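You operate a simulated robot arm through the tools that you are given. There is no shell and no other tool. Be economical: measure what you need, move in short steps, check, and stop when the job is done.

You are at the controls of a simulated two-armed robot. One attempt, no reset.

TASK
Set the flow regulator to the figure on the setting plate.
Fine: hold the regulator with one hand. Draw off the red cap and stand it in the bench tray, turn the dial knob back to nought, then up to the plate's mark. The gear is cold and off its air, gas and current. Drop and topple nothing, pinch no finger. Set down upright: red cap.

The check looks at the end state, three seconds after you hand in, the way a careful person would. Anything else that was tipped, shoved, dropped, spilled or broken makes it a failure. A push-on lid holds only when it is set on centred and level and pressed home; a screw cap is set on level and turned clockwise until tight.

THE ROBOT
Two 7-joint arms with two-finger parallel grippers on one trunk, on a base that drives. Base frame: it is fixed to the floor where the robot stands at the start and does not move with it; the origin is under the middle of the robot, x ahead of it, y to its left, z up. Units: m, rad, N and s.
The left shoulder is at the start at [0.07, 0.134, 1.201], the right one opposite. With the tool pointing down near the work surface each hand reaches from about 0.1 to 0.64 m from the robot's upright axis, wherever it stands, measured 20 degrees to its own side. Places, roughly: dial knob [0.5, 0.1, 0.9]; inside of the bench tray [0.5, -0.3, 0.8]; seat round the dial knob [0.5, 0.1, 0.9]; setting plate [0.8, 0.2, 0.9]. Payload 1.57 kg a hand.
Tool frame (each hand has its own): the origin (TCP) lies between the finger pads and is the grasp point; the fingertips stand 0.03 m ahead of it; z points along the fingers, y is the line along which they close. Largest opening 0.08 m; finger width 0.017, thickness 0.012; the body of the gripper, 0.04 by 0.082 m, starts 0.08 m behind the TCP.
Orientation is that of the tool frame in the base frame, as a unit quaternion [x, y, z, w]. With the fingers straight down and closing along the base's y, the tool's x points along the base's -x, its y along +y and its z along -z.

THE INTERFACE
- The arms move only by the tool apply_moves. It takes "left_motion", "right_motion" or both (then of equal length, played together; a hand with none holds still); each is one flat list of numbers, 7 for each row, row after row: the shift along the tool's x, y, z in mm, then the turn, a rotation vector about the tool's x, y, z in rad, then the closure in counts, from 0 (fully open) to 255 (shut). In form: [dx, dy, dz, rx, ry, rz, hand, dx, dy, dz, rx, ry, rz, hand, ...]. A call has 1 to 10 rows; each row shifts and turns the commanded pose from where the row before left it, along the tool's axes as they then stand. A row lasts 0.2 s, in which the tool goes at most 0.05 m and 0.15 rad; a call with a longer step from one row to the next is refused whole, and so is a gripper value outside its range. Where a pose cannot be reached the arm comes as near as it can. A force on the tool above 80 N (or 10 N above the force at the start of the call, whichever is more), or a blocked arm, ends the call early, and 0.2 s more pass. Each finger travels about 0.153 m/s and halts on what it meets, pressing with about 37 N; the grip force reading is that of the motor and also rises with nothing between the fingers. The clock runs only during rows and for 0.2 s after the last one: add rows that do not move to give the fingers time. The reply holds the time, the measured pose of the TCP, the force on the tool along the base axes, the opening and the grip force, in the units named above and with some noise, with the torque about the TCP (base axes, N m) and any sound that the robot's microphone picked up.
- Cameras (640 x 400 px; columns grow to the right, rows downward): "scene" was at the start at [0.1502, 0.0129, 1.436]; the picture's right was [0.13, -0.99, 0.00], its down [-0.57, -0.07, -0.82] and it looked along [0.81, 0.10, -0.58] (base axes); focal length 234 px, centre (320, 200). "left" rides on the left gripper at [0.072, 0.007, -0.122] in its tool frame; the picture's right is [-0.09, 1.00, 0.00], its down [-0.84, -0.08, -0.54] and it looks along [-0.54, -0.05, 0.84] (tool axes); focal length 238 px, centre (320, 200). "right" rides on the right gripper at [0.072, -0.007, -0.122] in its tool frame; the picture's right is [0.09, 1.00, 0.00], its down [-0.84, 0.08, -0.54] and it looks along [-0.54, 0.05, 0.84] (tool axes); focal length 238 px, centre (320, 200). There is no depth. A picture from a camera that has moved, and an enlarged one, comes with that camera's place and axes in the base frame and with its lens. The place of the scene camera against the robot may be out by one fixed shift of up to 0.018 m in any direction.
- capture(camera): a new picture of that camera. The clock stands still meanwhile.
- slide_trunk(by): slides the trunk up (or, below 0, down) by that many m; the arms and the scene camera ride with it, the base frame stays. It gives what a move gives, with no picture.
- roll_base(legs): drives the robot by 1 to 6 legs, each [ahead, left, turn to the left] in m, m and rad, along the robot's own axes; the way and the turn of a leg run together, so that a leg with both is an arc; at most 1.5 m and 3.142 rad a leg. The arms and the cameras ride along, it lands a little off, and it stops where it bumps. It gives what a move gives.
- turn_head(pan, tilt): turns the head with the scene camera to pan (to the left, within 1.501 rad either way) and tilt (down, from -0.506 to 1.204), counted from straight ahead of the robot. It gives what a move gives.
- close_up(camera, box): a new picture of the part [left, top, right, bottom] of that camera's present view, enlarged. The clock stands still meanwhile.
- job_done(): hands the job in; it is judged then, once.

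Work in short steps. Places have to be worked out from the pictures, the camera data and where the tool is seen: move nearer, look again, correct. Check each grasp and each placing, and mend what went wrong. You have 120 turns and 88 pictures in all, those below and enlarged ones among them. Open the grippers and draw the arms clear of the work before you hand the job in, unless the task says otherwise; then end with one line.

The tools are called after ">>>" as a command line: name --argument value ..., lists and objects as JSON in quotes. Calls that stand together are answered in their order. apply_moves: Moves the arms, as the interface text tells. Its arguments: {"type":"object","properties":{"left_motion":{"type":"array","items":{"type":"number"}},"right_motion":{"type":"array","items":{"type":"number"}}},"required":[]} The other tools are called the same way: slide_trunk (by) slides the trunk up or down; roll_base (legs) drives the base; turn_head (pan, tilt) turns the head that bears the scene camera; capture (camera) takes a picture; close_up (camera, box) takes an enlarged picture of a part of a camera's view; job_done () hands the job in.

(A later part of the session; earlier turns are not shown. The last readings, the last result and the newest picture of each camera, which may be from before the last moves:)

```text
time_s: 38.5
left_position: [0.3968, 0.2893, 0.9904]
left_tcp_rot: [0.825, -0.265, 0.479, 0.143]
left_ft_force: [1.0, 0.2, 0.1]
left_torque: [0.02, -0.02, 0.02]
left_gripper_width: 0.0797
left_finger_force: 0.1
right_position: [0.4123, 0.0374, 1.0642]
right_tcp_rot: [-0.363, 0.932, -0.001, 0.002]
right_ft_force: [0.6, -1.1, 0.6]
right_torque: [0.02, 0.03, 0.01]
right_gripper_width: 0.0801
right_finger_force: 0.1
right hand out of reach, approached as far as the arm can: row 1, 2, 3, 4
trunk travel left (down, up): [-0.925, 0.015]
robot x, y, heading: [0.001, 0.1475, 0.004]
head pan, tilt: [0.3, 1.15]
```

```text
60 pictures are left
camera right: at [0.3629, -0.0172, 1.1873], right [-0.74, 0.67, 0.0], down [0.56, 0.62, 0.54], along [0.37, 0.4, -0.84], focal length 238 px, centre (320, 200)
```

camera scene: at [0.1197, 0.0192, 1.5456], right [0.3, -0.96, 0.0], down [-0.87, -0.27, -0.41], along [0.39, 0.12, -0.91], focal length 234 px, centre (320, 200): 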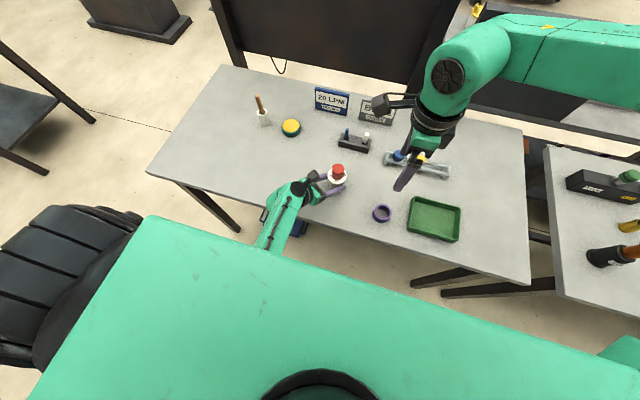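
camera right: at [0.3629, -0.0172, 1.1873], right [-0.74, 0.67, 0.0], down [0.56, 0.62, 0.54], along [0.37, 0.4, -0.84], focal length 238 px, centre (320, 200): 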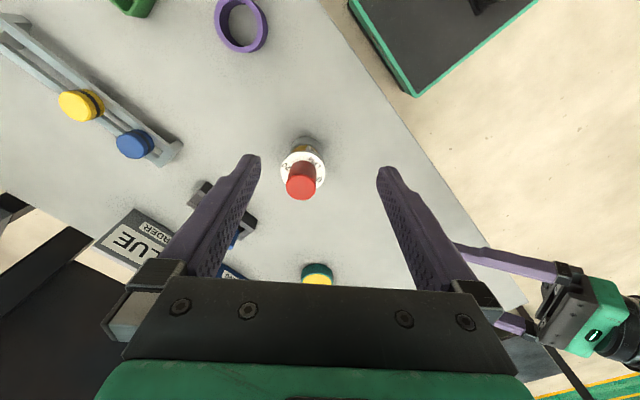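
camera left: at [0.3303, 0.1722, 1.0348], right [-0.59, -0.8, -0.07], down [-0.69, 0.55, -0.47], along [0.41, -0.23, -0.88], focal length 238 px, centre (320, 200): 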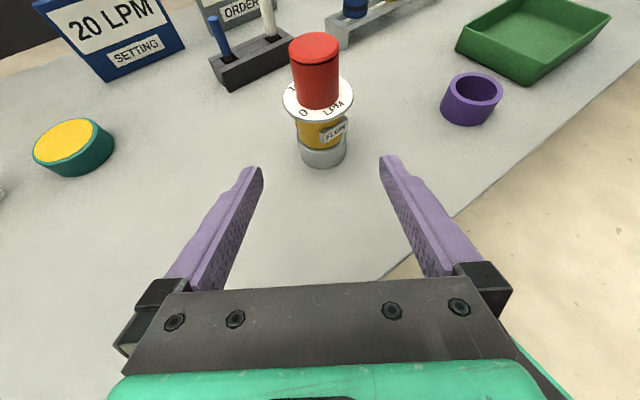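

Still falling short, so the wrist yaw seems to be the limiting joint. I'll go back to neutral yaw and try again from here.

>>> apply_moves --right_motion '[0, 0, 0, 0, 0, 0.15, 0, 0, 0, 0, 0, 0, 0.15, 0, 0, 0, 0, 0, 0, 0.15, 0, 0, 0, 0, 0, 0, 0.15, 0, 0, 0, 0, 0, 0, 0.15, 0, -20, 12, 0, 0, 0, 0, 0, -20, 13, 0, 0, 0, 0, 0, -20, 13, 0, 0, 0, 0, 0]'

>>> turn_head --pan -0.3 --tilt 0.7

>>> capture --camera "scene"

```text
time_s: 40.3
left_position: [0.3965, 0.2906, 0.9911]
left_tcp_rot: [0.825, -0.264, 0.478, 0.143]
left_ft_force: [-0.1, -0.2, 0.1]
left_torque: [0.0, -0.02, 0.01]
left_gripper_width: 0.0802
left_finger_force: 0.0
right_position: [0.4432, 0.0351, 1.0919]
right_tcp_rot: [0.001, 1.0, 0.001, 0.0]
right_ft_force: [-0.3, -0.7, 0.4]
right_torque: [0.0, 0.0, 0.01]
right_gripper_width: 0.0798
right_finger_force: 0.0
right hand out of reach, approached as far as the arm can: row 6, 7, 8
trunk travel left (down, up): [-0.925, 0.015]
robot x, y, heading: [0.0026, 0.1471, 0.001]
head pan, tilt: [0.3, 1.15]
```

```text
time_s: 41.3
left_position: [0.3956, 0.2901, 0.9908]
left_tcp_rot: [0.825, -0.265, 0.478, 0.143]
left_ft_force: [-0.3, 0.1, -0.7]
left_torque: [0.03, -0.02, -0.01]
left_gripper_width: 0.08
left_finger_force: 0.0
right_position: [0.4429, 0.0356, 1.0916]
right_tcp_rot: [0.0, 1.0, 0.002, 0.001]
right_ft_force: [0.6, -0.3, 0.1]
right_torque: [-0.04, -0.02, 0.0]
right_gripper_width: 0.0801
right_finger_force: 0.1
trunk travel left (down, up): [-0.925, 0.015]
robot x, y, heading: [-0.001, 0.1472, 0.005]
head pan, tilt: [-0.3, 0.7]
```

```text
59 pictures are left
camera scene: at [0.1438, 0.1258, 1.5786], right [-0.29, -0.96, 0.0], down [-0.62, 0.19, -0.76], along [0.73, -0.23, -0.64], focal length 234 px, centre (320, 200)
```

scene: 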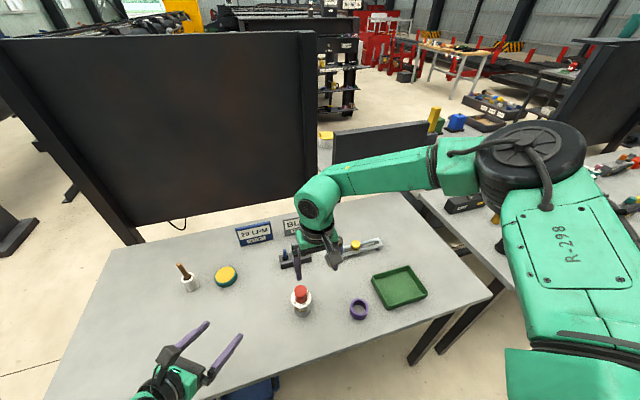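

The right forearm lies high and level, so the raised trunk is probably what costs reach for a hand pointing down. I'll lift both hands and then lower the trunk back 0.13 m.

>>> apply_moves --right_motion '[20, -20, -35, 0, 0, 0, 0, 20, -20, -35, 0, 0, 0, 0, 0, 0, -35, 0, 0, 0, 0]' --left_motion '[30, 0, -15, 0, 0, 0, 0, 30, 0, -15, 0, 0, 0, 0, 30, 0, -15, 0, 0, 0, 0]'

>>> slide_trunk --by -0.13

```text
time_s: 42.2
left_position: [0.3984, 0.3064, 1.0699]
left_tcp_rot: [0.825, -0.338, 0.443, 0.093]
left_ft_force: [0.1, -0.3, -0.7]
left_torque: [0.02, -0.01, -0.01]
left_gripper_width: 0.0798
left_finger_force: 0.1
left hand out of reach, approached as far as the arm can: row 3
right_position: [0.4038, -0.0066, 1.1919]
right_tcp_rot: [0.001, 1.0, 0.001, 0.0]
right_ft_force: [0.6, 0.2, 0.7]
right_torque: [0.01, 0.0, -0.02]
right_gripper_width: 0.08
right_finger_force: 0.0
trunk travel left (down, up): [-0.925, 0.015]
robot x, y, heading: [-0.0011, 0.1513, -0.007]
head pan, tilt: [-0.3, 0.7]
stopped in row 3 (left hand): the arm was blocked; the commanded pose is now the measured one
```

```text
time_s: 43.7
left_position: [0.3977, 0.3045, 0.941]
left_tcp_rot: [0.825, -0.339, 0.443, 0.093]
left_ft_force: [-0.1, 1.2, 0.4]
left_torque: [0.0, 0.01, -0.02]
left_gripper_width: 0.0801
left_finger_force: 0.2
right_position: [0.402, -0.0076, 1.0626]
right_tcp_rot: [0.001, 1.0, 0.001, 0.001]
right_ft_force: [-0.5, 0.0, 0.7]
right_torque: [-0.01, 0.0, 0.02]
right_gripper_width: 0.08
right_finger_force: 0.0
trunk travel left (down, up): [-0.795, 0.145]
robot x, y, heading: [0.0009, 0.1499, -0.0]
head pan, tilt: [-0.3, 0.7]
```

Trunk is down. Try the right hand over the cap again at z 1.06.

>>> apply_moves --right_motion '[-19, 21, 0, 0, 0, 0, 0, -19, 21, 0, 0, 0, 0, 0, -19, 21, 0, 0, 0, 0, 0, -19, 21, 0, 0, 0, 0, 0, 0, 0, 0, 0, 0, 0, 0]'

>>> capture --camera "right"

```text
time_s: 44.9
left_position: [0.3983, 0.3045, 0.9422]
left_tcp_rot: [0.825, -0.337, 0.444, 0.092]
left_ft_force: [-0.7, -0.4, 0.1]
left_torque: [0.01, 0.01, 0.02]
left_gripper_width: 0.08
left_finger_force: 0.0
right_position: [0.4613, 0.056, 1.0627]
right_tcp_rot: [0.001, 1.0, 0.002, 0.002]
right_ft_force: [0.8, -0.4, 0.0]
right_torque: [0.02, 0.0, 0.03]
right_gripper_width: 0.0801
right_finger_force: 0.0
right hand out of reach, approached as far as the arm can: row 4
trunk travel left (down, up): [-0.795, 0.145]
robot x, y, heading: [0.0002, 0.1476, 0.001]
head pan, tilt: [-0.3, 0.7]
```

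```text
58 pictures are left
camera right: at [0.3871, 0.0475, 1.1849], right [-0.09, 1.0, 0.0], down [0.84, 0.07, 0.54], along [0.54, 0.05, -0.84], focal length 238 px, centre (320, 200)
```

right: 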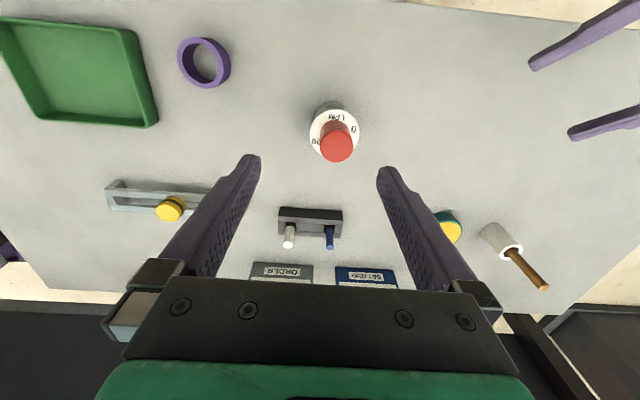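

Much closer: it now falls only 2 cm short. I'll drive another 0.07 m left and try again.

>>> roll_base --legs '[[0, 0.07, 0]]'

>>> apply_moves --right_motion '[-8, -25, 0, 0, 0, -0.1, 0, -8, -25, 0, 0, 0, -0.1, 0, 0, 0, 0, 0, 0, -0.15, 0, 0, 0, 0, 0, 0, -0.15, 0, 0, 0, 0, 0, 0, 0, 0]'

>>> capture --camera "right"

```text
time_s: 46.0
left_position: [0.397, 0.3729, 0.9416]
left_tcp_rot: [0.826, -0.338, 0.443, 0.092]
left_ft_force: [0.0, 0.3, -0.3]
left_torque: [0.0, -0.02, -0.02]
left_gripper_width: 0.08
left_finger_force: 0.0
right_position: [0.4619, 0.1242, 1.0608]
right_tcp_rot: [0.0, 1.0, 0.003, 0.0]
right_ft_force: [-0.6, 0.1, 0.5]
right_torque: [0.02, -0.01, -0.02]
right_gripper_width: 0.0799
right_finger_force: 0.0
trunk travel left (down, up): [-0.795, 0.145]
robot x, y, heading: [0.0028, 0.2187, -0.002]
head pan, tilt: [-0.3, 0.7]
```

```text
time_s: 47.1
left_position: [0.3974, 0.3745, 0.9407]
left_tcp_rot: [0.825, -0.337, 0.444, 0.092]
left_ft_force: [-0.4, 0.1, -0.2]
left_torque: [0.02, 0.01, 0.02]
left_gripper_width: 0.0801
left_finger_force: 0.1
right_position: [0.4811, 0.0752, 1.0615]
right_tcp_rot: [-0.246, 0.969, 0.001, 0.001]
right_ft_force: [0.2, -0.2, -0.4]
right_torque: [0.01, 0.0, 0.0]
right_gripper_width: 0.0801
right_finger_force: 0.0
trunk travel left (down, up): [-0.795, 0.145]
robot x, y, heading: [-0.0003, 0.2182, 0.004]
head pan, tilt: [-0.3, 0.7]
```

```text
57 pictures are left
camera right: at [0.4184, 0.0341, 1.1847], right [-0.56, 0.83, 0.0], down [0.7, 0.47, 0.55], along [0.45, 0.3, -0.84], focal length 238 px, centre (320, 200)
```

right: 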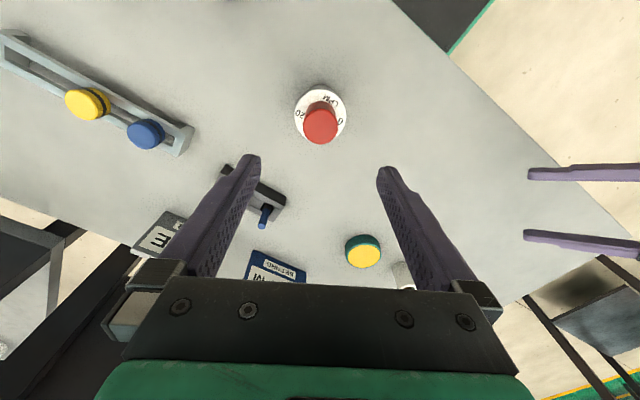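

The right arm now reaches, yaw included; the axis refines to (0.476, 0.075). I'll raise the right hand 60 mm out of the way and bring the left back to its pre-grasp point.

>>> apply_moves --right_motion '[0, 0, -30, 0, 0, 0, 0, 0, 0, -30, 0, 0, 0, 0, 0, 0, 0, 0, 0, 0, 0, 0, 0, 0, 0, 0, 0, 0, 0, 0, 0, 0, 0, 0, 0, 0, 0, 0, 0, 0, 0, 0, 0, 0, 0, 0, 0, 0, 0, 0, 0, 0, 0, 0, 0, 0]' --left_motion '[0, 0, 0, -0.003, 0.0525, -0.0855, 0, 0, 0, 0, -0.003, 0.0525, -0.0855, 0, 8.9, 33, 20.8, 0, 0, 0, 0, 8.9, 33, 20.8, 0, 0, 0, 0, 8.9, 33, 20.8, 0, 0, 0, 0, 8.9, 33, 20.8, 0, 0, 0, 0, 8.9, 33, 20.8, 0, 0, 0, 0, 8.9, 33, 20.8, 0, 0, 0, 0]'

>>> capture --camera "left"

```text
time_s: 48.0
left_position: [0.396, 0.3591, 0.9322]
left_tcp_rot: [0.82, -0.34, 0.451, 0.092]
left_ft_force: [-0.4, 0.8, -1.2]
left_torque: [-0.02, 0.01, 0.02]
left_gripper_width: 0.08
left_finger_force: 0.0
right_position: [0.4783, 0.0773, 1.1223]
right_tcp_rot: [-0.246, 0.969, 0.002, 0.002]
right_ft_force: [1.3, 0.2, 1.0]
right_torque: [0.01, -0.01, -0.01]
right_gripper_width: 0.0803
right_finger_force: 0.0
trunk travel left (down, up): [-0.795, 0.145]
robot x, y, heading: [-0.0035, 0.217, 0.003]
head pan, tilt: [-0.3, 0.7]
stopped in row 4 (left hand): the arm was blocked; the commanded pose is now the measured one
```

```text
56 pictures are left
camera left: at [0.3367, 0.3751, 1.059], right [-0.67, -0.71, -0.23], down [-0.62, 0.7, -0.35], along [0.4, -0.09, -0.91], focal length 238 px, centre (320, 200)
```

left: 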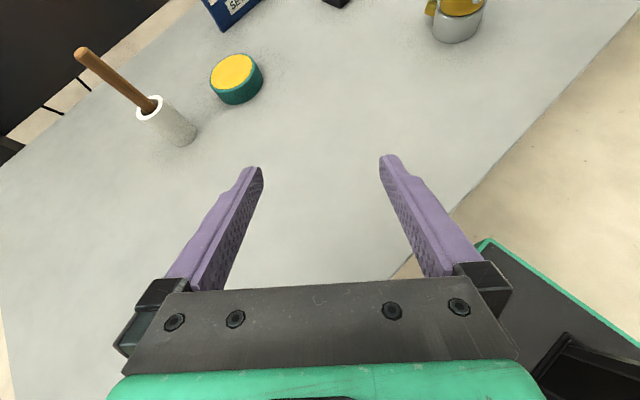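

The left arm is blocked, probably folded against itself or the robot body. I'll look at it.

>>> turn_head --pan 0.9 --tilt 1.0

>>> capture --camera "scene"

>>> capture --camera "right"

```text
time_s: 49.4
left_position: [0.3977, 0.3604, 0.9316]
left_tcp_rot: [0.821, -0.339, 0.451, 0.092]
left_ft_force: [-1.3, -0.6, -0.5]
left_torque: [0.0, 0.0, -0.02]
left_gripper_width: 0.0801
left_finger_force: 0.0
right_position: [0.4803, 0.0778, 1.1219]
right_tcp_rot: [-0.247, 0.969, 0.0, 0.003]
right_ft_force: [-0.1, 1.5, 0.6]
right_torque: [-0.01, -0.02, 0.0]
right_gripper_width: 0.0802
right_finger_force: 0.1
trunk travel left (down, up): [-0.795, 0.145]
robot x, y, heading: [-0.0005, 0.2143, -0.001]
head pan, tilt: [0.901, 1.0]
```

```text
55 pictures are left
camera scene: at [0.1058, 0.2753, 1.4253], right [0.78, -0.62, 0.0], down [-0.52, -0.66, -0.54], along [0.33, 0.42, -0.84], focal length 234 px, centre (320, 200)
```

scene: 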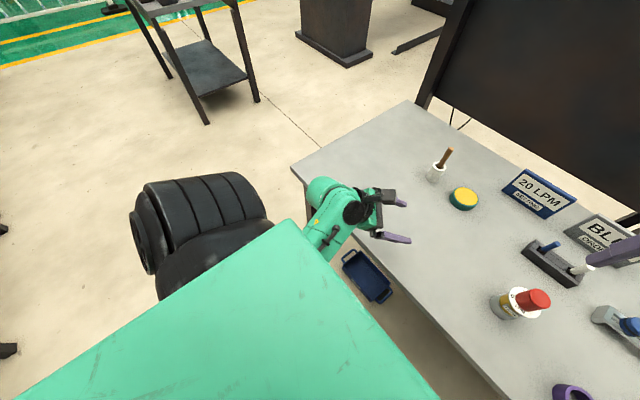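

```text
54 pictures are left
camera right: at [0.4174, 0.0368, 1.2444], right [-0.56, 0.83, 0.0], down [0.7, 0.47, 0.55], along [0.45, 0.3, -0.84], focal length 238 px, centre (320, 200)
```

right: 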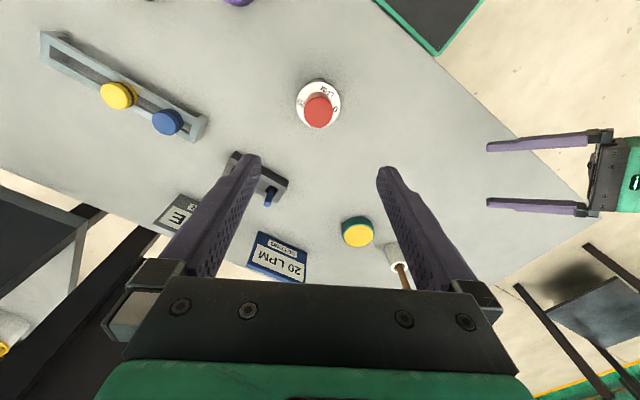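

The left forearm sits tight under the chest, so the hand is too close to the body. I'll back the base off 0.10 m to give both arms room.

>>> roll_base --legs '[[-0.1, 0, 0]]'

>>> apply_moves --right_motion '[-28, 17, 0, 0, 0, 0, 0, -28, 17, 0, 0, 0, 0, 0, -28, 17, 0, 0, 0, 0, 0, 0, 0, 0, 0, 0, 0, 0]'

```text
time_s: 50.5
left_position: [0.2989, 0.3596, 0.9322]
left_tcp_rot: [0.82, -0.339, 0.451, 0.093]
left_ft_force: [-1.1, 0.1, 0.1]
left_torque: [0.02, -0.04, -0.02]
left_gripper_width: 0.0799
left_finger_force: 0.0
right_position: [0.3827, 0.0779, 1.122]
right_tcp_rot: [-0.246, 0.969, 0.001, 0.002]
right_ft_force: [-0.6, 0.1, 0.2]
right_torque: [0.01, 0.01, -0.04]
right_gripper_width: 0.0801
right_finger_force: 0.1
trunk travel left (down, up): [-0.795, 0.145]
robot x, y, heading: [-0.0995, 0.2199, 0.004]
head pan, tilt: [0.901, 1.0]
```

```text
time_s: 51.5
left_position: [0.2981, 0.3599, 0.9314]
left_tcp_rot: [0.82, -0.339, 0.451, 0.092]
left_ft_force: [0.1, 0.5, -0.9]
left_torque: [0.01, 0.0, 0.02]
left_gripper_width: 0.0804
left_finger_force: 0.0
right_position: [0.3859, 0.1077, 1.1151]
right_tcp_rot: [-0.247, 0.969, 0.001, 0.003]
right_ft_force: [-0.2, 0.5, -0.5]
right_torque: [0.0, 0.0, -0.04]
right_gripper_width: 0.0801
right_finger_force: 0.0
right hand out of reach, approached as far as the arm can: row 1, 2, 3
trunk travel left (down, up): [-0.795, 0.145]
robot x, y, heading: [-0.1027, 0.217, 0.003]
head pan, tilt: [0.901, 1.0]
```

I had a sign wrong in tool y. Correcting toward (0.476, 0.075).

>>> apply_moves --right_motion '[-21, -24, 0, 0, 0, 0, 0, -21, -24, 0, 0, 0, 0, 0, -21, -24, 0, 0, 0, 0, 0, 0, 0, 0, 0, 0, 0, 0]'

```text
time_s: 52.5
left_position: [0.2977, 0.359, 0.9333]
left_tcp_rot: [0.82, -0.339, 0.451, 0.093]
left_ft_force: [0.1, -0.3, 0.4]
left_torque: [-0.01, 0.0, -0.01]
left_gripper_width: 0.0798
left_finger_force: 0.0
right_position: [0.3925, 0.0977, 1.1155]
right_tcp_rot: [-0.245, 0.969, 0.0, 0.003]
right_ft_force: [0.4, 0.5, -1.2]
right_torque: [-0.02, 0.0, 0.04]
right_gripper_width: 0.0799
right_finger_force: 0.1
right hand out of reach, approached as far as the arm can: row 1, 2, 3
trunk travel left (down, up): [-0.795, 0.145]
robot x, y, heading: [-0.1033, 0.2163, 0.004]
head pan, tilt: [0.901, 1.0]
```

Perhaps the yawed wrist is the limit again. I'll unwind the yaw to neutral and move along base axes.

>>> apply_moves --right_motion '[0, 0, 0, 0, 0, 0.15, 0, 0, 0, 0, 0, 0, 0.15, 0, 0, 0, 0, 0, 0, 0.15, 0, 0, 0, 0, 0, 0, 0.05, 0, -28, -8, 10, 0, 0, 0, 0, -28, -8, 10, 0, 0, 0, 0, -28, -8, 10, 0, 0, 0, 0, 0, 0, 0, 0, 0, 0, 0]'

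>>> turn_head --pan -0.5 --tilt 0.6

>>> capture --camera "scene"

```text
time_s: 54.4
left_position: [0.2976, 0.3592, 0.9333]
left_tcp_rot: [0.82, -0.339, 0.451, 0.093]
left_ft_force: [0.1, -0.1, 0.4]
left_torque: [-0.02, 0.0, 0.0]
left_gripper_width: 0.08
left_finger_force: 0.1
right_position: [0.4317, 0.0465, 1.0878]
right_tcp_rot: [0.0, 1.0, 0.001, 0.003]
right_ft_force: [0.5, 0.6, 0.2]
right_torque: [0.03, 0.01, 0.01]
right_gripper_width: 0.08
right_finger_force: 0.2
right hand out of reach, approached as far as the arm can: row 5, 6, 7
trunk travel left (down, up): [-0.795, 0.145]
robot x, y, heading: [-0.0987, 0.22, 0.006]
head pan, tilt: [0.901, 1.0]
```

```text
time_s: 55.9
left_position: [0.2982, 0.3592, 0.9305]
left_tcp_rot: [0.821, -0.339, 0.451, 0.092]
left_ft_force: [0.3, -0.4, -0.7]
left_torque: [0.01, 0.01, -0.02]
left_gripper_width: 0.0801
left_finger_force: 0.1
right_position: [0.4326, 0.0453, 1.0877]
right_tcp_rot: [0.0, 1.0, 0.002, 0.004]
right_ft_force: [-0.3, 0.4, -0.1]
right_torque: [0.01, 0.0, 0.0]
right_gripper_width: 0.08
right_finger_force: 0.0
trunk travel left (down, up): [-0.795, 0.145]
robot x, y, heading: [-0.0981, 0.2206, 0.006]
head pan, tilt: [-0.499, 0.6]
```

```text
53 pictures are left
camera scene: at [0.0408, 0.1782, 1.4573], right [-0.48, -0.88, 0.0], down [-0.5, 0.27, -0.82], along [0.73, -0.39, -0.57], focal length 234 px, centre (320, 200)
```

scene: 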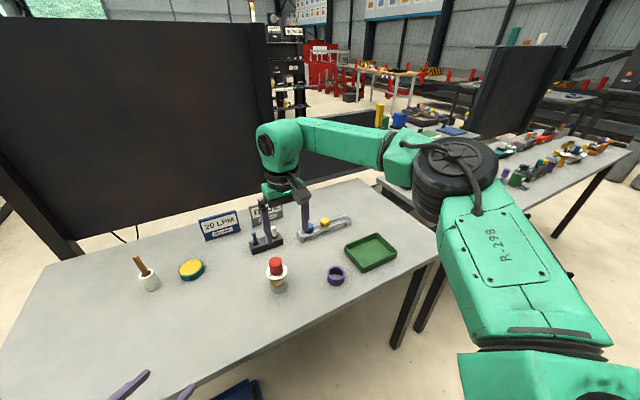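

The stated reach applies near the work surface, so I'll test lower: descend to z 1.0 (tips still above the cap top) and then move forward.

>>> apply_moves --right_motion '[0, 0, 30, 0, 0, 0, 0, 0, 0, 30, 0, 0, 0, 0, 0, 0, 25, 0, 0, 0, 0, -22, 15, 0, 0, 0, 0, 0, -22, 15, 0, 0, 0, 0, 0, 0, 0, 0, 0, 0, 0, 0]'

```text
time_s: 57.3
left_position: [0.2965, 0.3585, 0.9334]
left_tcp_rot: [0.82, -0.339, 0.451, 0.092]
left_ft_force: [-0.3, -0.3, 0.9]
left_torque: [0.03, -0.01, 0.01]
left_gripper_width: 0.08
left_finger_force: 0.0
right_position: [0.4216, 0.0438, 1.0177]
right_tcp_rot: [0.001, 1.0, 0.002, 0.003]
right_ft_force: [-0.2, 0.2, 0.5]
right_torque: [0.0, -0.01, 0.0]
right_gripper_width: 0.0798
right_finger_force: 0.0
right hand out of reach, approached as far as the arm can: row 2, 3, 4, 5
trunk travel left (down, up): [-0.795, 0.145]
robot x, y, heading: [-0.1001, 0.218, -0.002]
head pan, tilt: [-0.499, 0.6]
```

Descending here doesn't free it, so the solver may be stuck in an awkward elbow posture. I'll bring the hand back toward its own side and lower, then approach from there.

>>> apply_moves --right_motion '[10, -40, 0, 0, 0, 0, 0, 10, -40, 0, 0, 0, 0, 0, 10, -40, 0, 0, 0, 0, 0, 0, -40, 0, 0, 0, 0, 0, 0, -20, 0, 0, 0, 0, 0, -40, 0, 0, 0, 0, 0, 0, -40, 0, 0, 0, 0, 0, 0, -20, 0, 0, 0, 0, 0, 0, 0, 0, 0, 0, 0, 0]'

>>> apply_moves --right_motion '[-15, 40, 0, 0, 0, 0, 0, -10, 40, 0, 0, 0, 0, 0, 0, 40, 0, 0, 0, 0, 0, 0, 40, 0, 0, 0, 0, 0, 0, 40, 0, 0, 0, 0, 0, 0, 0, 0, 0, 0, 0, 0]'

```text
refused: motion must hold 7 numbers for each row
```

```text
time_s: 58.7
left_position: [0.2993, 0.3584, 0.9325]
left_tcp_rot: [0.82, -0.339, 0.451, 0.092]
left_ft_force: [0.5, -0.8, 0.1]
left_torque: [-0.02, 0.0, 0.0]
left_gripper_width: 0.0799
left_finger_force: 0.0
right_position: [0.3418, 0.1386, 1.0455]
right_tcp_rot: [0.001, 1.0, 0.001, 0.003]
right_ft_force: [-0.2, 0.4, -0.1]
right_torque: [0.06, -0.02, 0.04]
right_gripper_width: 0.08
right_finger_force: 0.0
right hand out of reach, approached as far as the arm can: row 1, 2, 3, 4, 5
trunk travel left (down, up): [-0.795, 0.145]
robot x, y, heading: [-0.1007, 0.2194, 0.002]
head pan, tilt: [-0.499, 0.6]
```

Nothing was touched. Working out both arms' limits, it's better to stand near the start point with the base turned about 35° left. Then the regulator lies in the right hand's zone and the left can reach across from the side. I'll lift the right hand a little, rotate first, then slide over.

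>>> apply_moves --right_motion '[10, -10, -30, 0, 0, 0, 0, 10, -10, -30, 0, 0, 0, 0]'

>>> roll_base --legs '[[0, 0, 0.61], [-0.0615, -0.2586, 0]]'

>>> turn_head --pan -0.3 --tilt 0.85

>>> capture --camera "scene"

```text
time_s: 59.3
left_position: [0.2969, 0.3592, 0.9332]
left_tcp_rot: [0.82, -0.339, 0.451, 0.092]
left_ft_force: [0.3, 0.9, 0.6]
left_torque: [0.02, -0.03, 0.0]
left_gripper_width: 0.08
left_finger_force: 0.2
right_position: [0.3208, 0.1186, 1.1065]
right_tcp_rot: [0.0, 1.0, 0.001, 0.002]
right_ft_force: [0.5, -0.1, -0.4]
right_torque: [0.01, -0.01, -0.02]
right_gripper_width: 0.0798
right_finger_force: 0.1
trunk travel left (down, up): [-0.795, 0.145]
robot x, y, heading: [-0.0979, 0.2217, 0.004]
head pan, tilt: [-0.499, 0.6]
```

```text
time_s: 62.9
left_position: [0.2415, 0.3198, 0.9322]
left_tcp_rot: [0.885, -0.071, 0.458, -0.05]
left_ft_force: [0.3, -0.1, 0.7]
left_torque: [0.01, 0.0, -0.03]
left_gripper_width: 0.08
left_finger_force: 0.1
right_position: [0.4013, 0.139, 1.1058]
right_tcp_rot: [-0.306, 0.952, 0.001, 0.001]
right_ft_force: [-1.2, 0.3, -0.6]
right_torque: [-0.01, -0.01, 0.02]
right_gripper_width: 0.0801
right_finger_force: 0.1
trunk travel left (down, up): [-0.795, 0.145]
robot x, y, heading: [0.0028, -0.0248, 0.63]
head pan, tilt: [-0.499, 0.6]
```

```text
time_s: 63.6
left_position: [0.2412, 0.3186, 0.9322]
left_tcp_rot: [0.885, -0.07, 0.456, -0.052]
left_ft_force: [0.6, -0.4, -0.2]
left_torque: [-0.03, 0.04, -0.01]
left_gripper_width: 0.08
left_finger_force: 0.1
right_position: [0.402, 0.1372, 1.105]
right_tcp_rot: [-0.306, 0.952, 0.002, 0.002]
right_ft_force: [0.6, 0.0, 0.7]
right_torque: [0.03, -0.01, 0.01]
right_gripper_width: 0.0796
right_finger_force: 0.0
trunk travel left (down, up): [-0.795, 0.145]
robot x, y, heading: [0.0, -0.0283, 0.627]
head pan, tilt: [-0.3, 0.85]
```

```text
52 pictures are left
camera scene: at [0.1292, 0.0274, 1.4365], right [0.32, -0.95, 0.0], down [-0.71, -0.24, -0.66], along [0.63, 0.21, -0.75], focal length 234 px, centre (320, 200)
```

scene: 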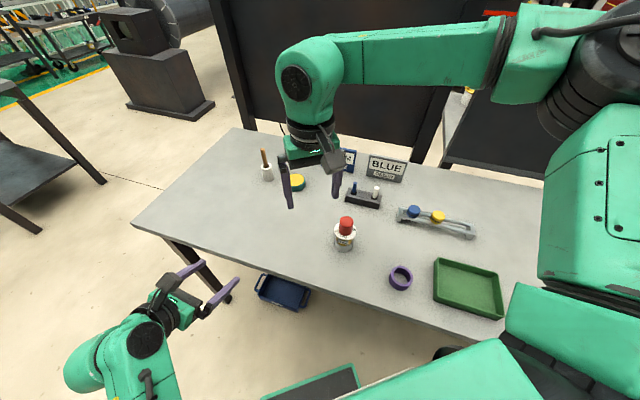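

Base is in place. Move the right hand above the cap at z 1.06.

>>> apply_moves --right_motion '[-8, -31, 0, 0, 0, 0, 0, -8, -31, 22, 0, 0, 0, 0, -8, -31, 23, 0, 0, 0, 0, 0, 0, 0, 0, 0, 0, 0]'

>>> capture --camera "right"

```text
time_s: 64.6
left_position: [0.2423, 0.318, 0.9325]
left_tcp_rot: [0.885, -0.071, 0.458, -0.05]
left_ft_force: [0.3, 0.9, -0.2]
left_torque: [0.01, 0.0, 0.0]
left_gripper_width: 0.08
left_finger_force: 0.1
right_position: [0.4762, 0.074, 1.0589]
right_tcp_rot: [-0.306, 0.952, 0.002, 0.001]
right_ft_force: [-0.3, 0.0, 0.3]
right_torque: [0.0, 0.0, -0.01]
right_gripper_width: 0.0798
right_finger_force: 0.1
trunk travel left (down, up): [-0.795, 0.145]
robot x, y, heading: [0.0015, -0.0262, 0.623]
head pan, tilt: [-0.3, 0.85]
```

```text
51 pictures are left
camera right: at [0.4194, 0.0245, 1.1801], right [-0.65, 0.76, 0.0], down [0.63, 0.55, 0.55], along [0.41, 0.36, -0.84], focal length 238 px, centre (320, 200)
```

right: 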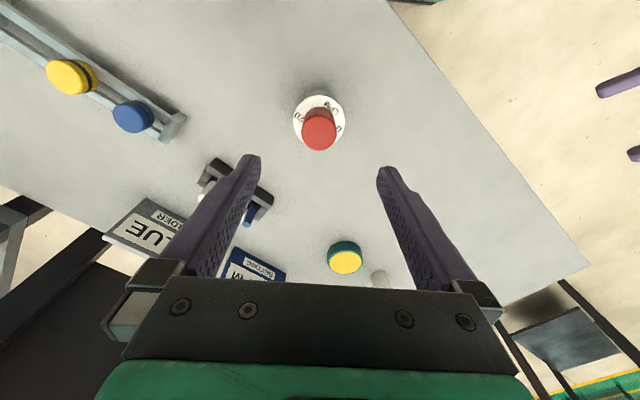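

The right hand reaches cleanly and its camera points away from the left hand. I'll raise it 60 mm, re-orient the left hand and bring it to its pre-grasp point.

>>> apply_moves --right_motion '[0, 0, -30, 0, 0, 0, 0, 0, 0, -30, 0, 0, 0, 0, 0, 0, 0, 0, 0, 0, 0, 0, 0, 0, 0, 0, 0, 0, 0, 0, 0, 0, 0, 0, 0, 0, 0, 0, 0, 0, 0, 0, 0, 0, 0, 0, 0, 0, 0, 0, 0, 0, 0, 0, 0, 0, 0, 0, 0, 0, 0, 0, 0, 0, 0, 0, 0, 0, 0, 0]' --left_motion '[0, 0, 0, -0.132, 0.034, 0.04, 0, 0, 0, 0, -0.132, 0.034, 0.04, 0, 0, 0, 0, -0.132, 0.034, 0.04, 0, 0, 0, 0, -0.132, 0.034, 0.04, 0, 18.1, 10.8, 34, 0, 0, 0, 0, 18.1, 10.8, 34, 0, 0, 0, 0, 18.1, 10.8, 34, 0, 0, 0, 0, 18.1, 10.8, 34, 0, 0, 0, 0, 18.1, 10.8, 34, 0, 0, 0, 0, 18.1, 10.8, 34, 0, 0, 0, 0]'

>>> capture --camera "left"

```text
time_s: 66.8
left_position: [0.3926, 0.1359, 0.914]
left_tcp_rot: [0.832, -0.264, 0.467, 0.143]
left_ft_force: [-0.4, 0.4, 0.5]
left_torque: [0.0, 0.02, -0.01]
left_gripper_width: 0.0801
left_finger_force: 0.2
right_position: [0.4743, 0.0764, 1.1195]
right_tcp_rot: [-0.306, 0.952, 0.002, 0.002]
right_ft_force: [-0.1, -0.2, -0.4]
right_torque: [-0.01, 0.01, -0.04]
right_gripper_width: 0.0798
right_finger_force: 0.0
trunk travel left (down, up): [-0.795, 0.145]
robot x, y, heading: [0.002, -0.025, 0.626]
head pan, tilt: [-0.3, 0.85]
```

```text
50 pictures are left
camera left: at [0.3348, 0.1672, 1.0393], right [-0.61, -0.79, -0.09], down [-0.69, 0.58, -0.43], along [0.39, -0.2, -0.9], focal length 238 px, centre (320, 200)
```

left: 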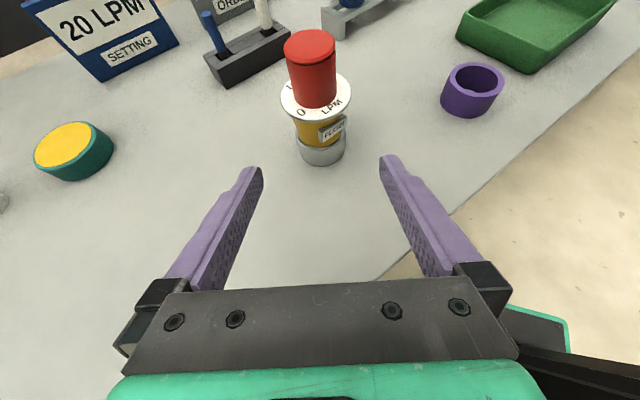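

In reach and aligned. Advance 100 mm to the same grasp pose as before.

>>> apply_moves --left_motion '[1.5, 0, 25, 0, 0, 0, 0, 1.5, 0, 25, 0, 0, 0, 0, 1.5, 0, 25, 0, 0, 0, 0, 1.5, 0, 25, 0, 0, 0, 0, 0, 0, 0, 0, 0, 0, 0]'

>>> capture --camera "left"

```text
time_s: 67.6
left_position: [0.3989, 0.1415, 0.847]
left_tcp_rot: [0.852, -0.283, 0.425, 0.114]
left_ft_force: [-46.8, 22.7, 49.3]
left_torque: [-2.29, 2.12, -2.65]
left_gripper_width: 0.0799
left_finger_force: 0.0
right_position: [0.467, 0.0763, 1.1221]
right_tcp_rot: [-0.307, 0.952, 0.001, 0.004]
right_ft_force: [0.7, 0.3, -0.9]
right_torque: [0.05, 0.04, 0.0]
right_gripper_width: 0.0803
right_finger_force: 0.0
trunk travel left (down, up): [-0.795, 0.145]
robot x, y, heading: [0.0004, -0.0268, 0.627]
head pan, tilt: [-0.3, 0.85]
stopped in row 3 (left hand): the arm was blocked; the commanded pose is now the measured one
```

```text
49 pictures are left
camera left: at [0.3498, 0.1607, 0.978], right [-0.62, -0.77, -0.12], down [-0.71, 0.62, -0.33], along [0.33, -0.12, -0.94], focal length 238 px, centre (320, 200)
```

left: 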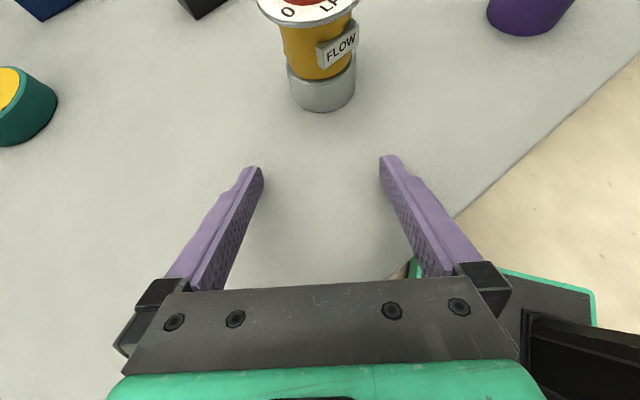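

The arm was blocked again and the fingertips touched the bench; the regulator itself was not touched. I'll back up and see what is blocking.

>>> apply_moves --left_motion '[15, 0, -10, 0, 0, 0, 0, 15, 0, -15, 0, 0, 0, 0, 15, 0, -15, 0, 0, 0, 0]'

>>> turn_head --pan 0.1 --tilt 1.2

>>> capture --camera "scene"

```text
time_s: 68.6
left_position: [0.3838, 0.1674, 0.8798]
left_tcp_rot: [0.868, -0.3, 0.387, 0.086]
left_ft_force: [-0.3, 0.4, -0.7]
left_torque: [-0.01, -0.04, 0.0]
left_gripper_width: 0.0799
left_finger_force: 0.0
right_position: [0.4735, 0.0761, 1.1188]
right_tcp_rot: [-0.306, 0.952, 0.0, 0.0]
right_ft_force: [0.1, 0.1, 1.3]
right_torque: [0.02, -0.02, 0.0]
right_gripper_width: 0.0802
right_finger_force: 0.0
trunk travel left (down, up): [-0.795, 0.145]
robot x, y, heading: [-0.0017, -0.0286, 0.629]
head pan, tilt: [-0.3, 0.85]
stopped in row 3 (left hand): the arm was blocked; the commanded pose is now the measured one
```

```text
time_s: 69.5
left_position: [0.3833, 0.1675, 0.8801]
left_tcp_rot: [0.867, -0.299, 0.388, 0.087]
left_ft_force: [0.7, -0.9, 0.9]
left_torque: [0.02, 0.0, 0.0]
left_gripper_width: 0.0798
left_finger_force: 0.0
right_position: [0.4736, 0.0762, 1.1182]
right_tcp_rot: [-0.305, 0.952, 0.001, 0.001]
right_ft_force: [-0.2, -0.8, -0.3]
right_torque: [-0.02, 0.02, 0.04]
right_gripper_width: 0.0799
right_finger_force: 0.1
trunk travel left (down, up): [-0.795, 0.145]
robot x, y, heading: [0.0024, -0.0276, 0.63]
head pan, tilt: [0.099, 1.201]
```

```text
48 pictures are left
camera scene: at [0.0967, 0.0402, 1.4127], right [0.66, -0.75, 0.0], down [-0.7, -0.62, -0.36], along [0.27, 0.24, -0.93], focal length 234 px, centre (320, 200)
```

scene: 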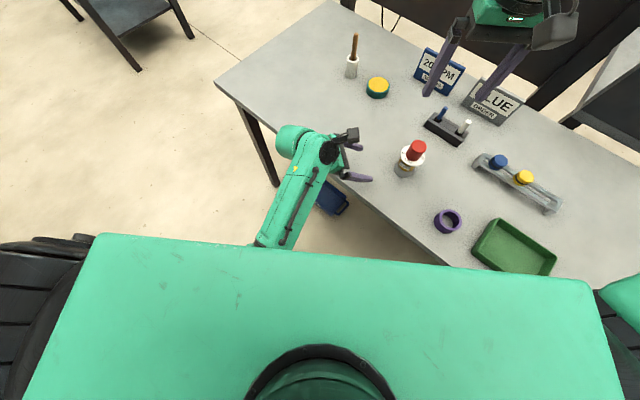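

The left forearm comes up from below under the chest and meets the bench's front edge. With the trunk raised it cleared earlier, so I'll raise it 0.13 m and check the right hand's reach there.

>>> slide_trunk --by 0.13

>>> apply_moves --right_motion '[0, 0, 35, 0, 0, 0, 0, 0, 0, 35, 0, 0, 0, 0, 0, 0, 35, 0, 0, 0, 0, 0, 0, 35, 0, 0, 0, 0, 0, 0, 35, 0, 0, 0, 0, 0, 0, 0, 0, 0, 0, 0]'

```text
time_s: 71.0
left_position: [0.3829, 0.1677, 1.0101]
left_tcp_rot: [0.868, -0.299, 0.387, 0.087]
left_ft_force: [0.2, -0.2, -0.3]
left_torque: [0.0, 0.02, -0.01]
left_gripper_width: 0.0801
left_finger_force: 0.1
right_position: [0.4733, 0.0767, 1.2486]
right_tcp_rot: [-0.306, 0.952, 0.001, 0.001]
right_ft_force: [0.3, -0.2, -0.3]
right_torque: [0.01, 0.02, -0.01]
right_gripper_width: 0.08
right_finger_force: 0.1
trunk travel left (down, up): [-0.925, 0.015]
robot x, y, heading: [-0.0019, -0.0273, 0.627]
head pan, tilt: [0.099, 1.201]
```

```text
time_s: 72.5
left_position: [0.3825, 0.168, 1.0102]
left_tcp_rot: [0.868, -0.299, 0.388, 0.086]
left_ft_force: [0.3, 0.0, 0.0]
left_torque: [0.02, 0.0, 0.0]
left_gripper_width: 0.0801
left_finger_force: 0.0
right_position: [0.4748, 0.0769, 1.0728]
right_tcp_rot: [-0.305, 0.952, 0.001, 0.002]
right_ft_force: [0.6, 0.1, 0.9]
right_torque: [0.03, -0.02, -0.01]
right_gripper_width: 0.0801
right_finger_force: 0.1
trunk travel left (down, up): [-0.925, 0.015]
robot x, y, heading: [0.0005, -0.0266, 0.627]
head pan, tilt: [0.099, 1.201]
```

Right reaches fine here. Test a bit lower, z 1.005.

>>> apply_moves --right_motion '[0, 0, 34, 0, 0, 0, 0, 0, 0, 34, 0, 0, 0, 0, 0, 0, 0, 0, 0, 0, 0]'

>>> capture --camera "right"

```text
time_s: 73.2
left_position: [0.3828, 0.1671, 1.01]
left_tcp_rot: [0.868, -0.3, 0.387, 0.086]
left_ft_force: [0.4, -0.1, 0.2]
left_torque: [-0.03, -0.02, 0.01]
left_gripper_width: 0.0801
left_finger_force: 0.0
right_position: [0.4744, 0.0748, 1.0084]
right_tcp_rot: [-0.305, 0.952, 0.003, 0.002]
right_ft_force: [0.1, 0.4, 0.5]
right_torque: [-0.03, -0.01, 0.03]
right_gripper_width: 0.08
right_finger_force: 0.2
right hand out of reach, approached as far as the arm can: row 2
trunk travel left (down, up): [-0.925, 0.015]
robot x, y, heading: [0.0007, -0.0251, 0.631]
head pan, tilt: [0.099, 1.201]
```

```text
47 pictures are left
camera right: at [0.4175, 0.0249, 1.1303], right [-0.65, 0.76, 0.0], down [0.63, 0.55, 0.55], along [0.41, 0.36, -0.84], focal length 238 px, centre (320, 200)
```

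right: 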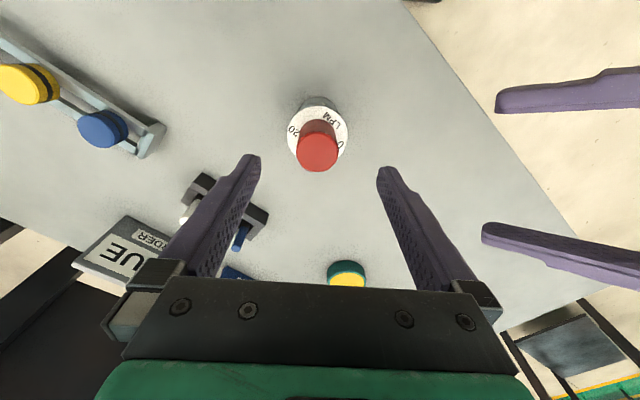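

It's just at the limit there. I'll test whether a lower elbow posture helps: draw the hand back toward the robot, lower to 0.95, and come forward again, staying 60 mm short of the cap.

>>> apply_moves --right_motion '[40, 0, 0, 0, 0, 0, 0, 40, 0, 0, 0, 0, 0, 0, 40, -20, 0, 0, 0, 0, 0, 40, -20, 0, 0, 0, 0, 0, 40, -20, 0, 0, 0, 0, 0, 0, 0, 30, 0, 0, 0, 0, 0, 0, 30, 0, 0, 0, 0, 0, 0, 0, 0, 0, 0, 0]'

>>> apply_moves --right_motion '[-35, 20, 0, 0, 0, 0, 0, -35, 20, 0, 0, 0, 0, 0, -35, 20, 0, 0, 0, 0, 0, -35, 0, 0, 0, 0, 0, 0, 0, 0, 0, 0, 0, 0, 0]'

```text
time_s: 75.0
left_position: [0.3814, 0.1673, 1.0105]
left_tcp_rot: [0.867, -0.3, 0.388, 0.086]
left_ft_force: [0.5, 0.2, -0.6]
left_torque: [0.05, 0.04, 0.02]
left_gripper_width: 0.0798
left_finger_force: 0.0
right_position: [0.3464, -0.0933, 0.9495]
right_tcp_rot: [-0.306, 0.952, 0.001, 0.001]
right_ft_force: [0.5, -0.7, 0.4]
right_torque: [0.0, -0.01, -0.01]
right_gripper_width: 0.08
right_finger_force: 0.0
trunk travel left (down, up): [-0.925, 0.015]
robot x, y, heading: [0.0044, -0.0286, 0.626]
head pan, tilt: [0.099, 1.201]
```

```text
time_s: 76.2
left_position: [0.383, 0.1683, 1.0103]
left_tcp_rot: [0.868, -0.299, 0.387, 0.086]
left_ft_force: [0.0, -0.3, 0.6]
left_torque: [0.04, -0.03, -0.01]
left_gripper_width: 0.0801
left_finger_force: 0.0
right_position: [0.4264, 0.0311, 0.9643]
right_tcp_rot: [-0.306, 0.952, 0.002, 0.001]
right_ft_force: [-1.1, 0.1, -0.1]
right_torque: [0.02, -0.01, 0.01]
right_gripper_width: 0.0801
right_finger_force: 0.1
right hand out of reach, approached as far as the arm can: row 3, 4
trunk travel left (down, up): [-0.925, 0.015]
robot x, y, heading: [0.0043, -0.0239, 0.628]
head pan, tilt: [0.099, 1.201]
```

The high trunk is what limits the right arm, and a low left elbow is what hits the bench edge. New plan: put the left arm back in its elbow-up posture (hand pitched ~45° forward, camera underneath) and lower the trunk. First unwind the left hand's tilt and lift the right.

>>> apply_moves --left_motion '[0, -20, -15, 0, 0, 0, 0, 0, -20, -15, 0, 0, 0, 0, 0, 0, 0, 0, -0.136, 0, 0, 0, 0, 0, 0, -0.136, 0, 0, 0, 0, 0, 0, -0.136, 0, 0, 0, 0, 0, 0, -0.136, 0, 0, 0, 0, 0, 0, -0.136, 0, 0, 0, 0, 0, 0, -0.136, 0, 0]' --right_motion '[30, -10, -30, 0, 0, 0, 0, 30, -10, -30, 0, 0, 0, 0, 10, -30, -30, 0, 0, 0, 0, 10, -30, -30, 0, 0, 0, 0, 0, -30, -30, 0, 0, 0, 0, 0, -30, -30, 0, 0, 0, 0, 0, 0, -30, 0, 0, 0, 0, 0, 0, -30, 0, 0, 0, 0]'

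```text
time_s: 77.4
left_position: [0.3502, 0.2674, 0.995]
left_tcp_rot: [0.94, -0.305, 0.153, -0.014]
left_ft_force: [0.0, 0.2, -0.1]
left_torque: [0.0, 0.0, -0.05]
left_gripper_width: 0.08
left_finger_force: 0.0
right_position: [0.4171, -0.0973, 1.1066]
right_tcp_rot: [-0.308, 0.951, 0.0, -0.001]
right_ft_force: [-0.2, 0.5, -1.0]
right_torque: [0.02, -0.01, 0.01]
right_gripper_width: 0.08
right_finger_force: 0.0
trunk travel left (down, up): [-0.925, 0.015]
robot x, y, heading: [0.0016, -0.025, 0.631]
head pan, tilt: [0.099, 1.201]
stopped in row 5 (left hand): the arm was blocked; the commanded pose is now the measured one
```

Blocked partway, close to the chest. I'll move the left hand up and outward, then yaw back toward neutral.

>>> apply_moves --left_motion '[8, -21, -16, 0, 0, 0, 0, 8, -21, -16, 0, 0, 0, 0, 8, -21, -16, 0, 0, 0, 0, 0, 0, 0, 0, 0, 0.15, 0, 0, 0, 0, 0, 0, 0.15, 0, 0, 0, 0, 0, 0, 0.15, 0, 0, 0, 0, 0, 0, 0.15, 0, 0, 0, 0, 0, 0, 0.15, 0, 0, 0, 0, 0, 0, 0.15, 0, 0, 0, 0, 0, 0, 0.15, 0]'

>>> turn_head --pan 0.5 --tilt 1.0

>>> capture --camera "scene"

```text
time_s: 78.5
left_position: [0.3564, 0.3651, 1.0398]
left_tcp_rot: [0.924, -0.365, 0.095, -0.062]
left_ft_force: [0.7, 0.1, 0.5]
left_torque: [-0.02, 0.0, 0.0]
left_gripper_width: 0.08
left_finger_force: 0.1
right_position: [0.417, -0.0977, 1.1067]
right_tcp_rot: [-0.308, 0.952, 0.002, 0.0]
right_ft_force: [0.3, -0.9, 0.2]
right_torque: [0.0, -0.01, 0.03]
right_gripper_width: 0.0801
right_finger_force: 0.0
trunk travel left (down, up): [-0.925, 0.015]
robot x, y, heading: [0.0032, -0.0258, 0.631]
head pan, tilt: [0.099, 1.201]
stopped in row 5 (left hand): the arm was blocked; the commanded pose is now the measured one
```

```text
time_s: 79.4
left_position: [0.3572, 0.3656, 1.0405]
left_tcp_rot: [0.924, -0.365, 0.097, -0.062]
left_ft_force: [-0.2, -0.7, -0.5]
left_torque: [0.0, 0.01, 0.0]
left_gripper_width: 0.0801
left_finger_force: 0.0
right_position: [0.4179, -0.0971, 1.1064]
right_tcp_rot: [-0.307, 0.952, 0.001, -0.001]
right_ft_force: [0.6, 0.8, 0.3]
right_torque: [-0.02, -0.01, 0.02]
right_gripper_width: 0.0799
right_finger_force: 0.0
trunk travel left (down, up): [-0.925, 0.015]
robot x, y, heading: [-0.0001, -0.0288, 0.621]
head pan, tilt: [0.499, 1.0]
```

```text
46 pictures are left
camera scene: at [0.085, 0.066, 1.5553], right [0.9, -0.43, 0.0], down [-0.36, -0.76, -0.54], along [0.23, 0.49, -0.84], focal length 234 px, centre (320, 200)
```

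scene: 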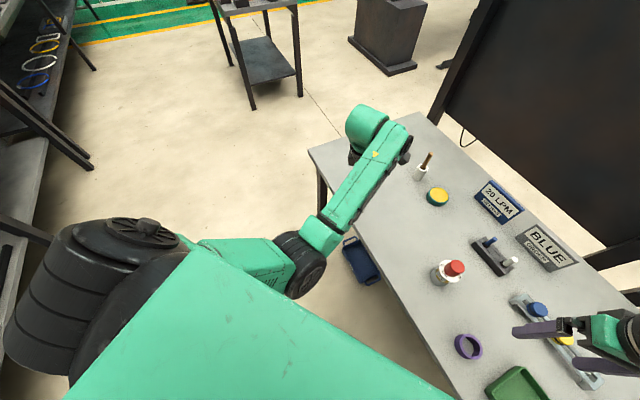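

Now I see it: the left elbow has swung inward in front of the chest. Extending the arm well out to the left and up should let it swing back out.

>>> apply_moves --left_motion '[-18, -27, -23, 0, 0, 0, 0, -18, -27, -23, 0, 0, 0, 0, -18, -27, -23, 0, 0, 0, 0, -18, -27, -23, 0, 0, 0, 0, -18, -27, -23, 0, 0, 0, 0, -18, -27, -23, 0, 0, 0, 0, -18, -27, -23, 0, 0, 0, 0, -18, -27, -23, 0, 0, 0, 0]'

>>> apply_moves --left_motion '[0, 0, 0, 0, 0, 0.15, 0, 0, 0, 0, 0, 0, 0.15, 0, 0, 0, 0, 0, 0, 0.15, 0, 0, 0, 0, 0, 0, 0.15, 0, 0, 0, 0, 0, 0, 0.15, 0, 0, 0, 0, 0, 0, 0.15, 0, 0, 0, 0, 0, 0, 0.15, 0, 0, 0, 0, 0, 0, 0.15, 0, 0, 0, 0, 0, 0, 0.15, 0, 0, 0, 0, 0, 0, 0.15, 0]'

>>> capture --camera "scene"

```text
time_s: 81.2
left_position: [0.3546, 0.5827, 1.2271]
left_tcp_rot: [0.922, -0.367, 0.102, -0.068]
left_ft_force: [0.4, -0.4, -1.2]
left_torque: [-0.02, -0.04, -0.01]
left_gripper_width: 0.0801
left_finger_force: 0.1
left hand out of reach, approached as far as the arm can: row 7, 8
right_position: [0.4171, -0.0971, 1.108]
right_tcp_rot: [-0.307, 0.952, 0.001, -0.001]
right_ft_force: [0.5, -0.7, -0.2]
right_torque: [-0.01, 0.05, -0.02]
right_gripper_width: 0.08
right_finger_force: 0.0
trunk travel left (down, up): [-0.925, 0.015]
robot x, y, heading: [-0.003, -0.0248, 0.626]
head pan, tilt: [0.499, 1.0]
```

```text
time_s: 83.4
left_position: [0.3543, 0.5851, 1.224]
left_tcp_rot: [-0.425, 0.898, -0.03, 0.111]
left_ft_force: [-0.3, 0.2, -0.6]
left_torque: [0.03, 0.01, 0.0]
left_gripper_width: 0.0802
left_finger_force: 0.1
right_position: [0.4178, -0.0973, 1.1067]
right_tcp_rot: [-0.307, 0.952, 0.001, -0.001]
right_ft_force: [-1.0, -0.8, -0.7]
right_torque: [0.0, 0.0, -0.01]
right_gripper_width: 0.08
right_finger_force: 0.1
trunk travel left (down, up): [-0.925, 0.015]
robot x, y, heading: [-0.0007, -0.0288, 0.627]
head pan, tilt: [0.499, 1.0]
```

```text
45 pictures are left
camera scene: at [0.0848, 0.0662, 1.5553], right [0.9, -0.43, 0.0], down [-0.36, -0.76, -0.54], along [0.23, 0.49, -0.84], focal length 234 px, centre (320, 200)
```

scene: 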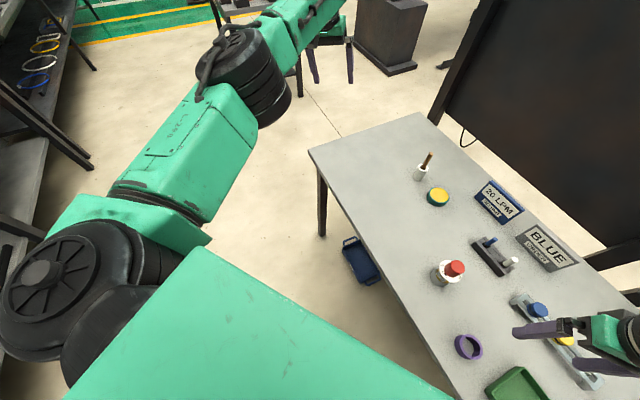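

The left elbow is outward again and the wrist near neutral. I'll raise the right hand, lower the trunk 0.27 m, and re-place the base at about (0.02, 0.036, yaw 0.35).

>>> apply_moves --right_motion '[20, 0, -40, 0, 0, 0, 0, 20, 0, -40, 0, 0, 0, 0, 20, 0, -40, 0, 0, 0, 0, 0, 0, -40, 0, 0, 0, 0, 0, 0, -20, 0, 0, 0, 0]'

>>> slide_trunk --by -0.27

>>> roll_base --legs '[[0.055, 0.039, 0], [0, 0, -0.277]]'

>>> turn_head --pan 0.0 --tilt 0.75

>>> capture --camera "scene"

```text
time_s: 84.6
left_position: [0.3551, 0.5857, 1.2243]
left_tcp_rot: [-0.427, 0.897, -0.03, 0.111]
left_ft_force: [0.3, -0.3, -1.1]
left_torque: [0.03, -0.04, -0.02]
left_gripper_width: 0.08
left_finger_force: 0.1
right_position: [0.3713, -0.1333, 1.2867]
right_tcp_rot: [-0.307, 0.952, 0.001, -0.001]
right_ft_force: [0.0, -0.2, 0.6]
right_torque: [0.03, 0.0, -0.02]
right_gripper_width: 0.0802
right_finger_force: 0.0
trunk travel left (down, up): [-0.925, 0.015]
robot x, y, heading: [0.0021, -0.0262, 0.629]
head pan, tilt: [0.499, 1.0]
```

```text
time_s: 87.3
left_position: [0.3545, 0.5841, 0.9548]
left_tcp_rot: [-0.427, 0.897, -0.03, 0.11]
left_ft_force: [-0.3, 0.0, 0.0]
left_torque: [-0.02, 0.0, 0.02]
left_gripper_width: 0.0799
left_finger_force: 0.1
right_position: [0.3715, -0.1322, 1.0167]
right_tcp_rot: [-0.307, 0.952, 0.002, -0.001]
right_ft_force: [0.7, -0.3, 0.1]
right_torque: [-0.04, 0.0, 0.01]
right_gripper_width: 0.0797
right_finger_force: 0.1
trunk travel left (down, up): [-0.655, 0.285]
robot x, y, heading: [0.005, -0.0301, 0.631]
head pan, tilt: [0.499, 1.0]
```

```text
time_s: 89.2
left_position: [0.5236, 0.531, 0.9538]
left_tcp_rot: [-0.303, 0.946, -0.043, 0.106]
left_ft_force: [-0.7, -0.5, 0.3]
left_torque: [-0.02, -0.01, 0.0]
left_gripper_width: 0.0799
left_finger_force: 0.0
right_position: [0.3504, -0.1632, 1.018]
right_tcp_rot: [-0.178, 0.984, 0.002, -0.001]
right_ft_force: [-0.5, -0.2, 0.1]
right_torque: [0.02, 0.03, -0.01]
right_gripper_width: 0.0801
right_finger_force: 0.1
trunk travel left (down, up): [-0.655, 0.285]
robot x, y, heading: [0.0218, 0.0362, 0.363]
head pan, tilt: [0.499, 1.0]
```

```text
time_s: 90.2
left_position: [0.5235, 0.5328, 0.9542]
left_tcp_rot: [-0.303, 0.946, -0.044, 0.106]
left_ft_force: [0.6, -0.3, -0.8]
left_torque: [0.02, -0.04, -0.01]
left_gripper_width: 0.0804
left_finger_force: 0.0
right_position: [0.3499, -0.163, 1.0155]
right_tcp_rot: [-0.178, 0.984, 0.001, -0.001]
right_ft_force: [0.1, -0.1, -0.8]
right_torque: [0.02, 0.02, 0.0]
right_gripper_width: 0.0799
right_finger_force: 0.1
trunk travel left (down, up): [-0.655, 0.285]
robot x, y, heading: [0.0209, 0.0341, 0.364]
head pan, tilt: [0.0, 0.75]
```

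```text
44 pictures are left
camera scene: at [0.1589, 0.0834, 1.3044], right [0.35, -0.94, 0.0], down [-0.64, -0.24, -0.73], along [0.68, 0.26, -0.68], focal length 234 px, centre (320, 200)
```

scene: 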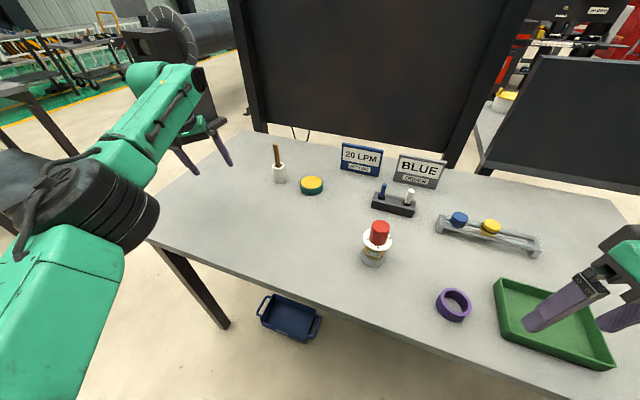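

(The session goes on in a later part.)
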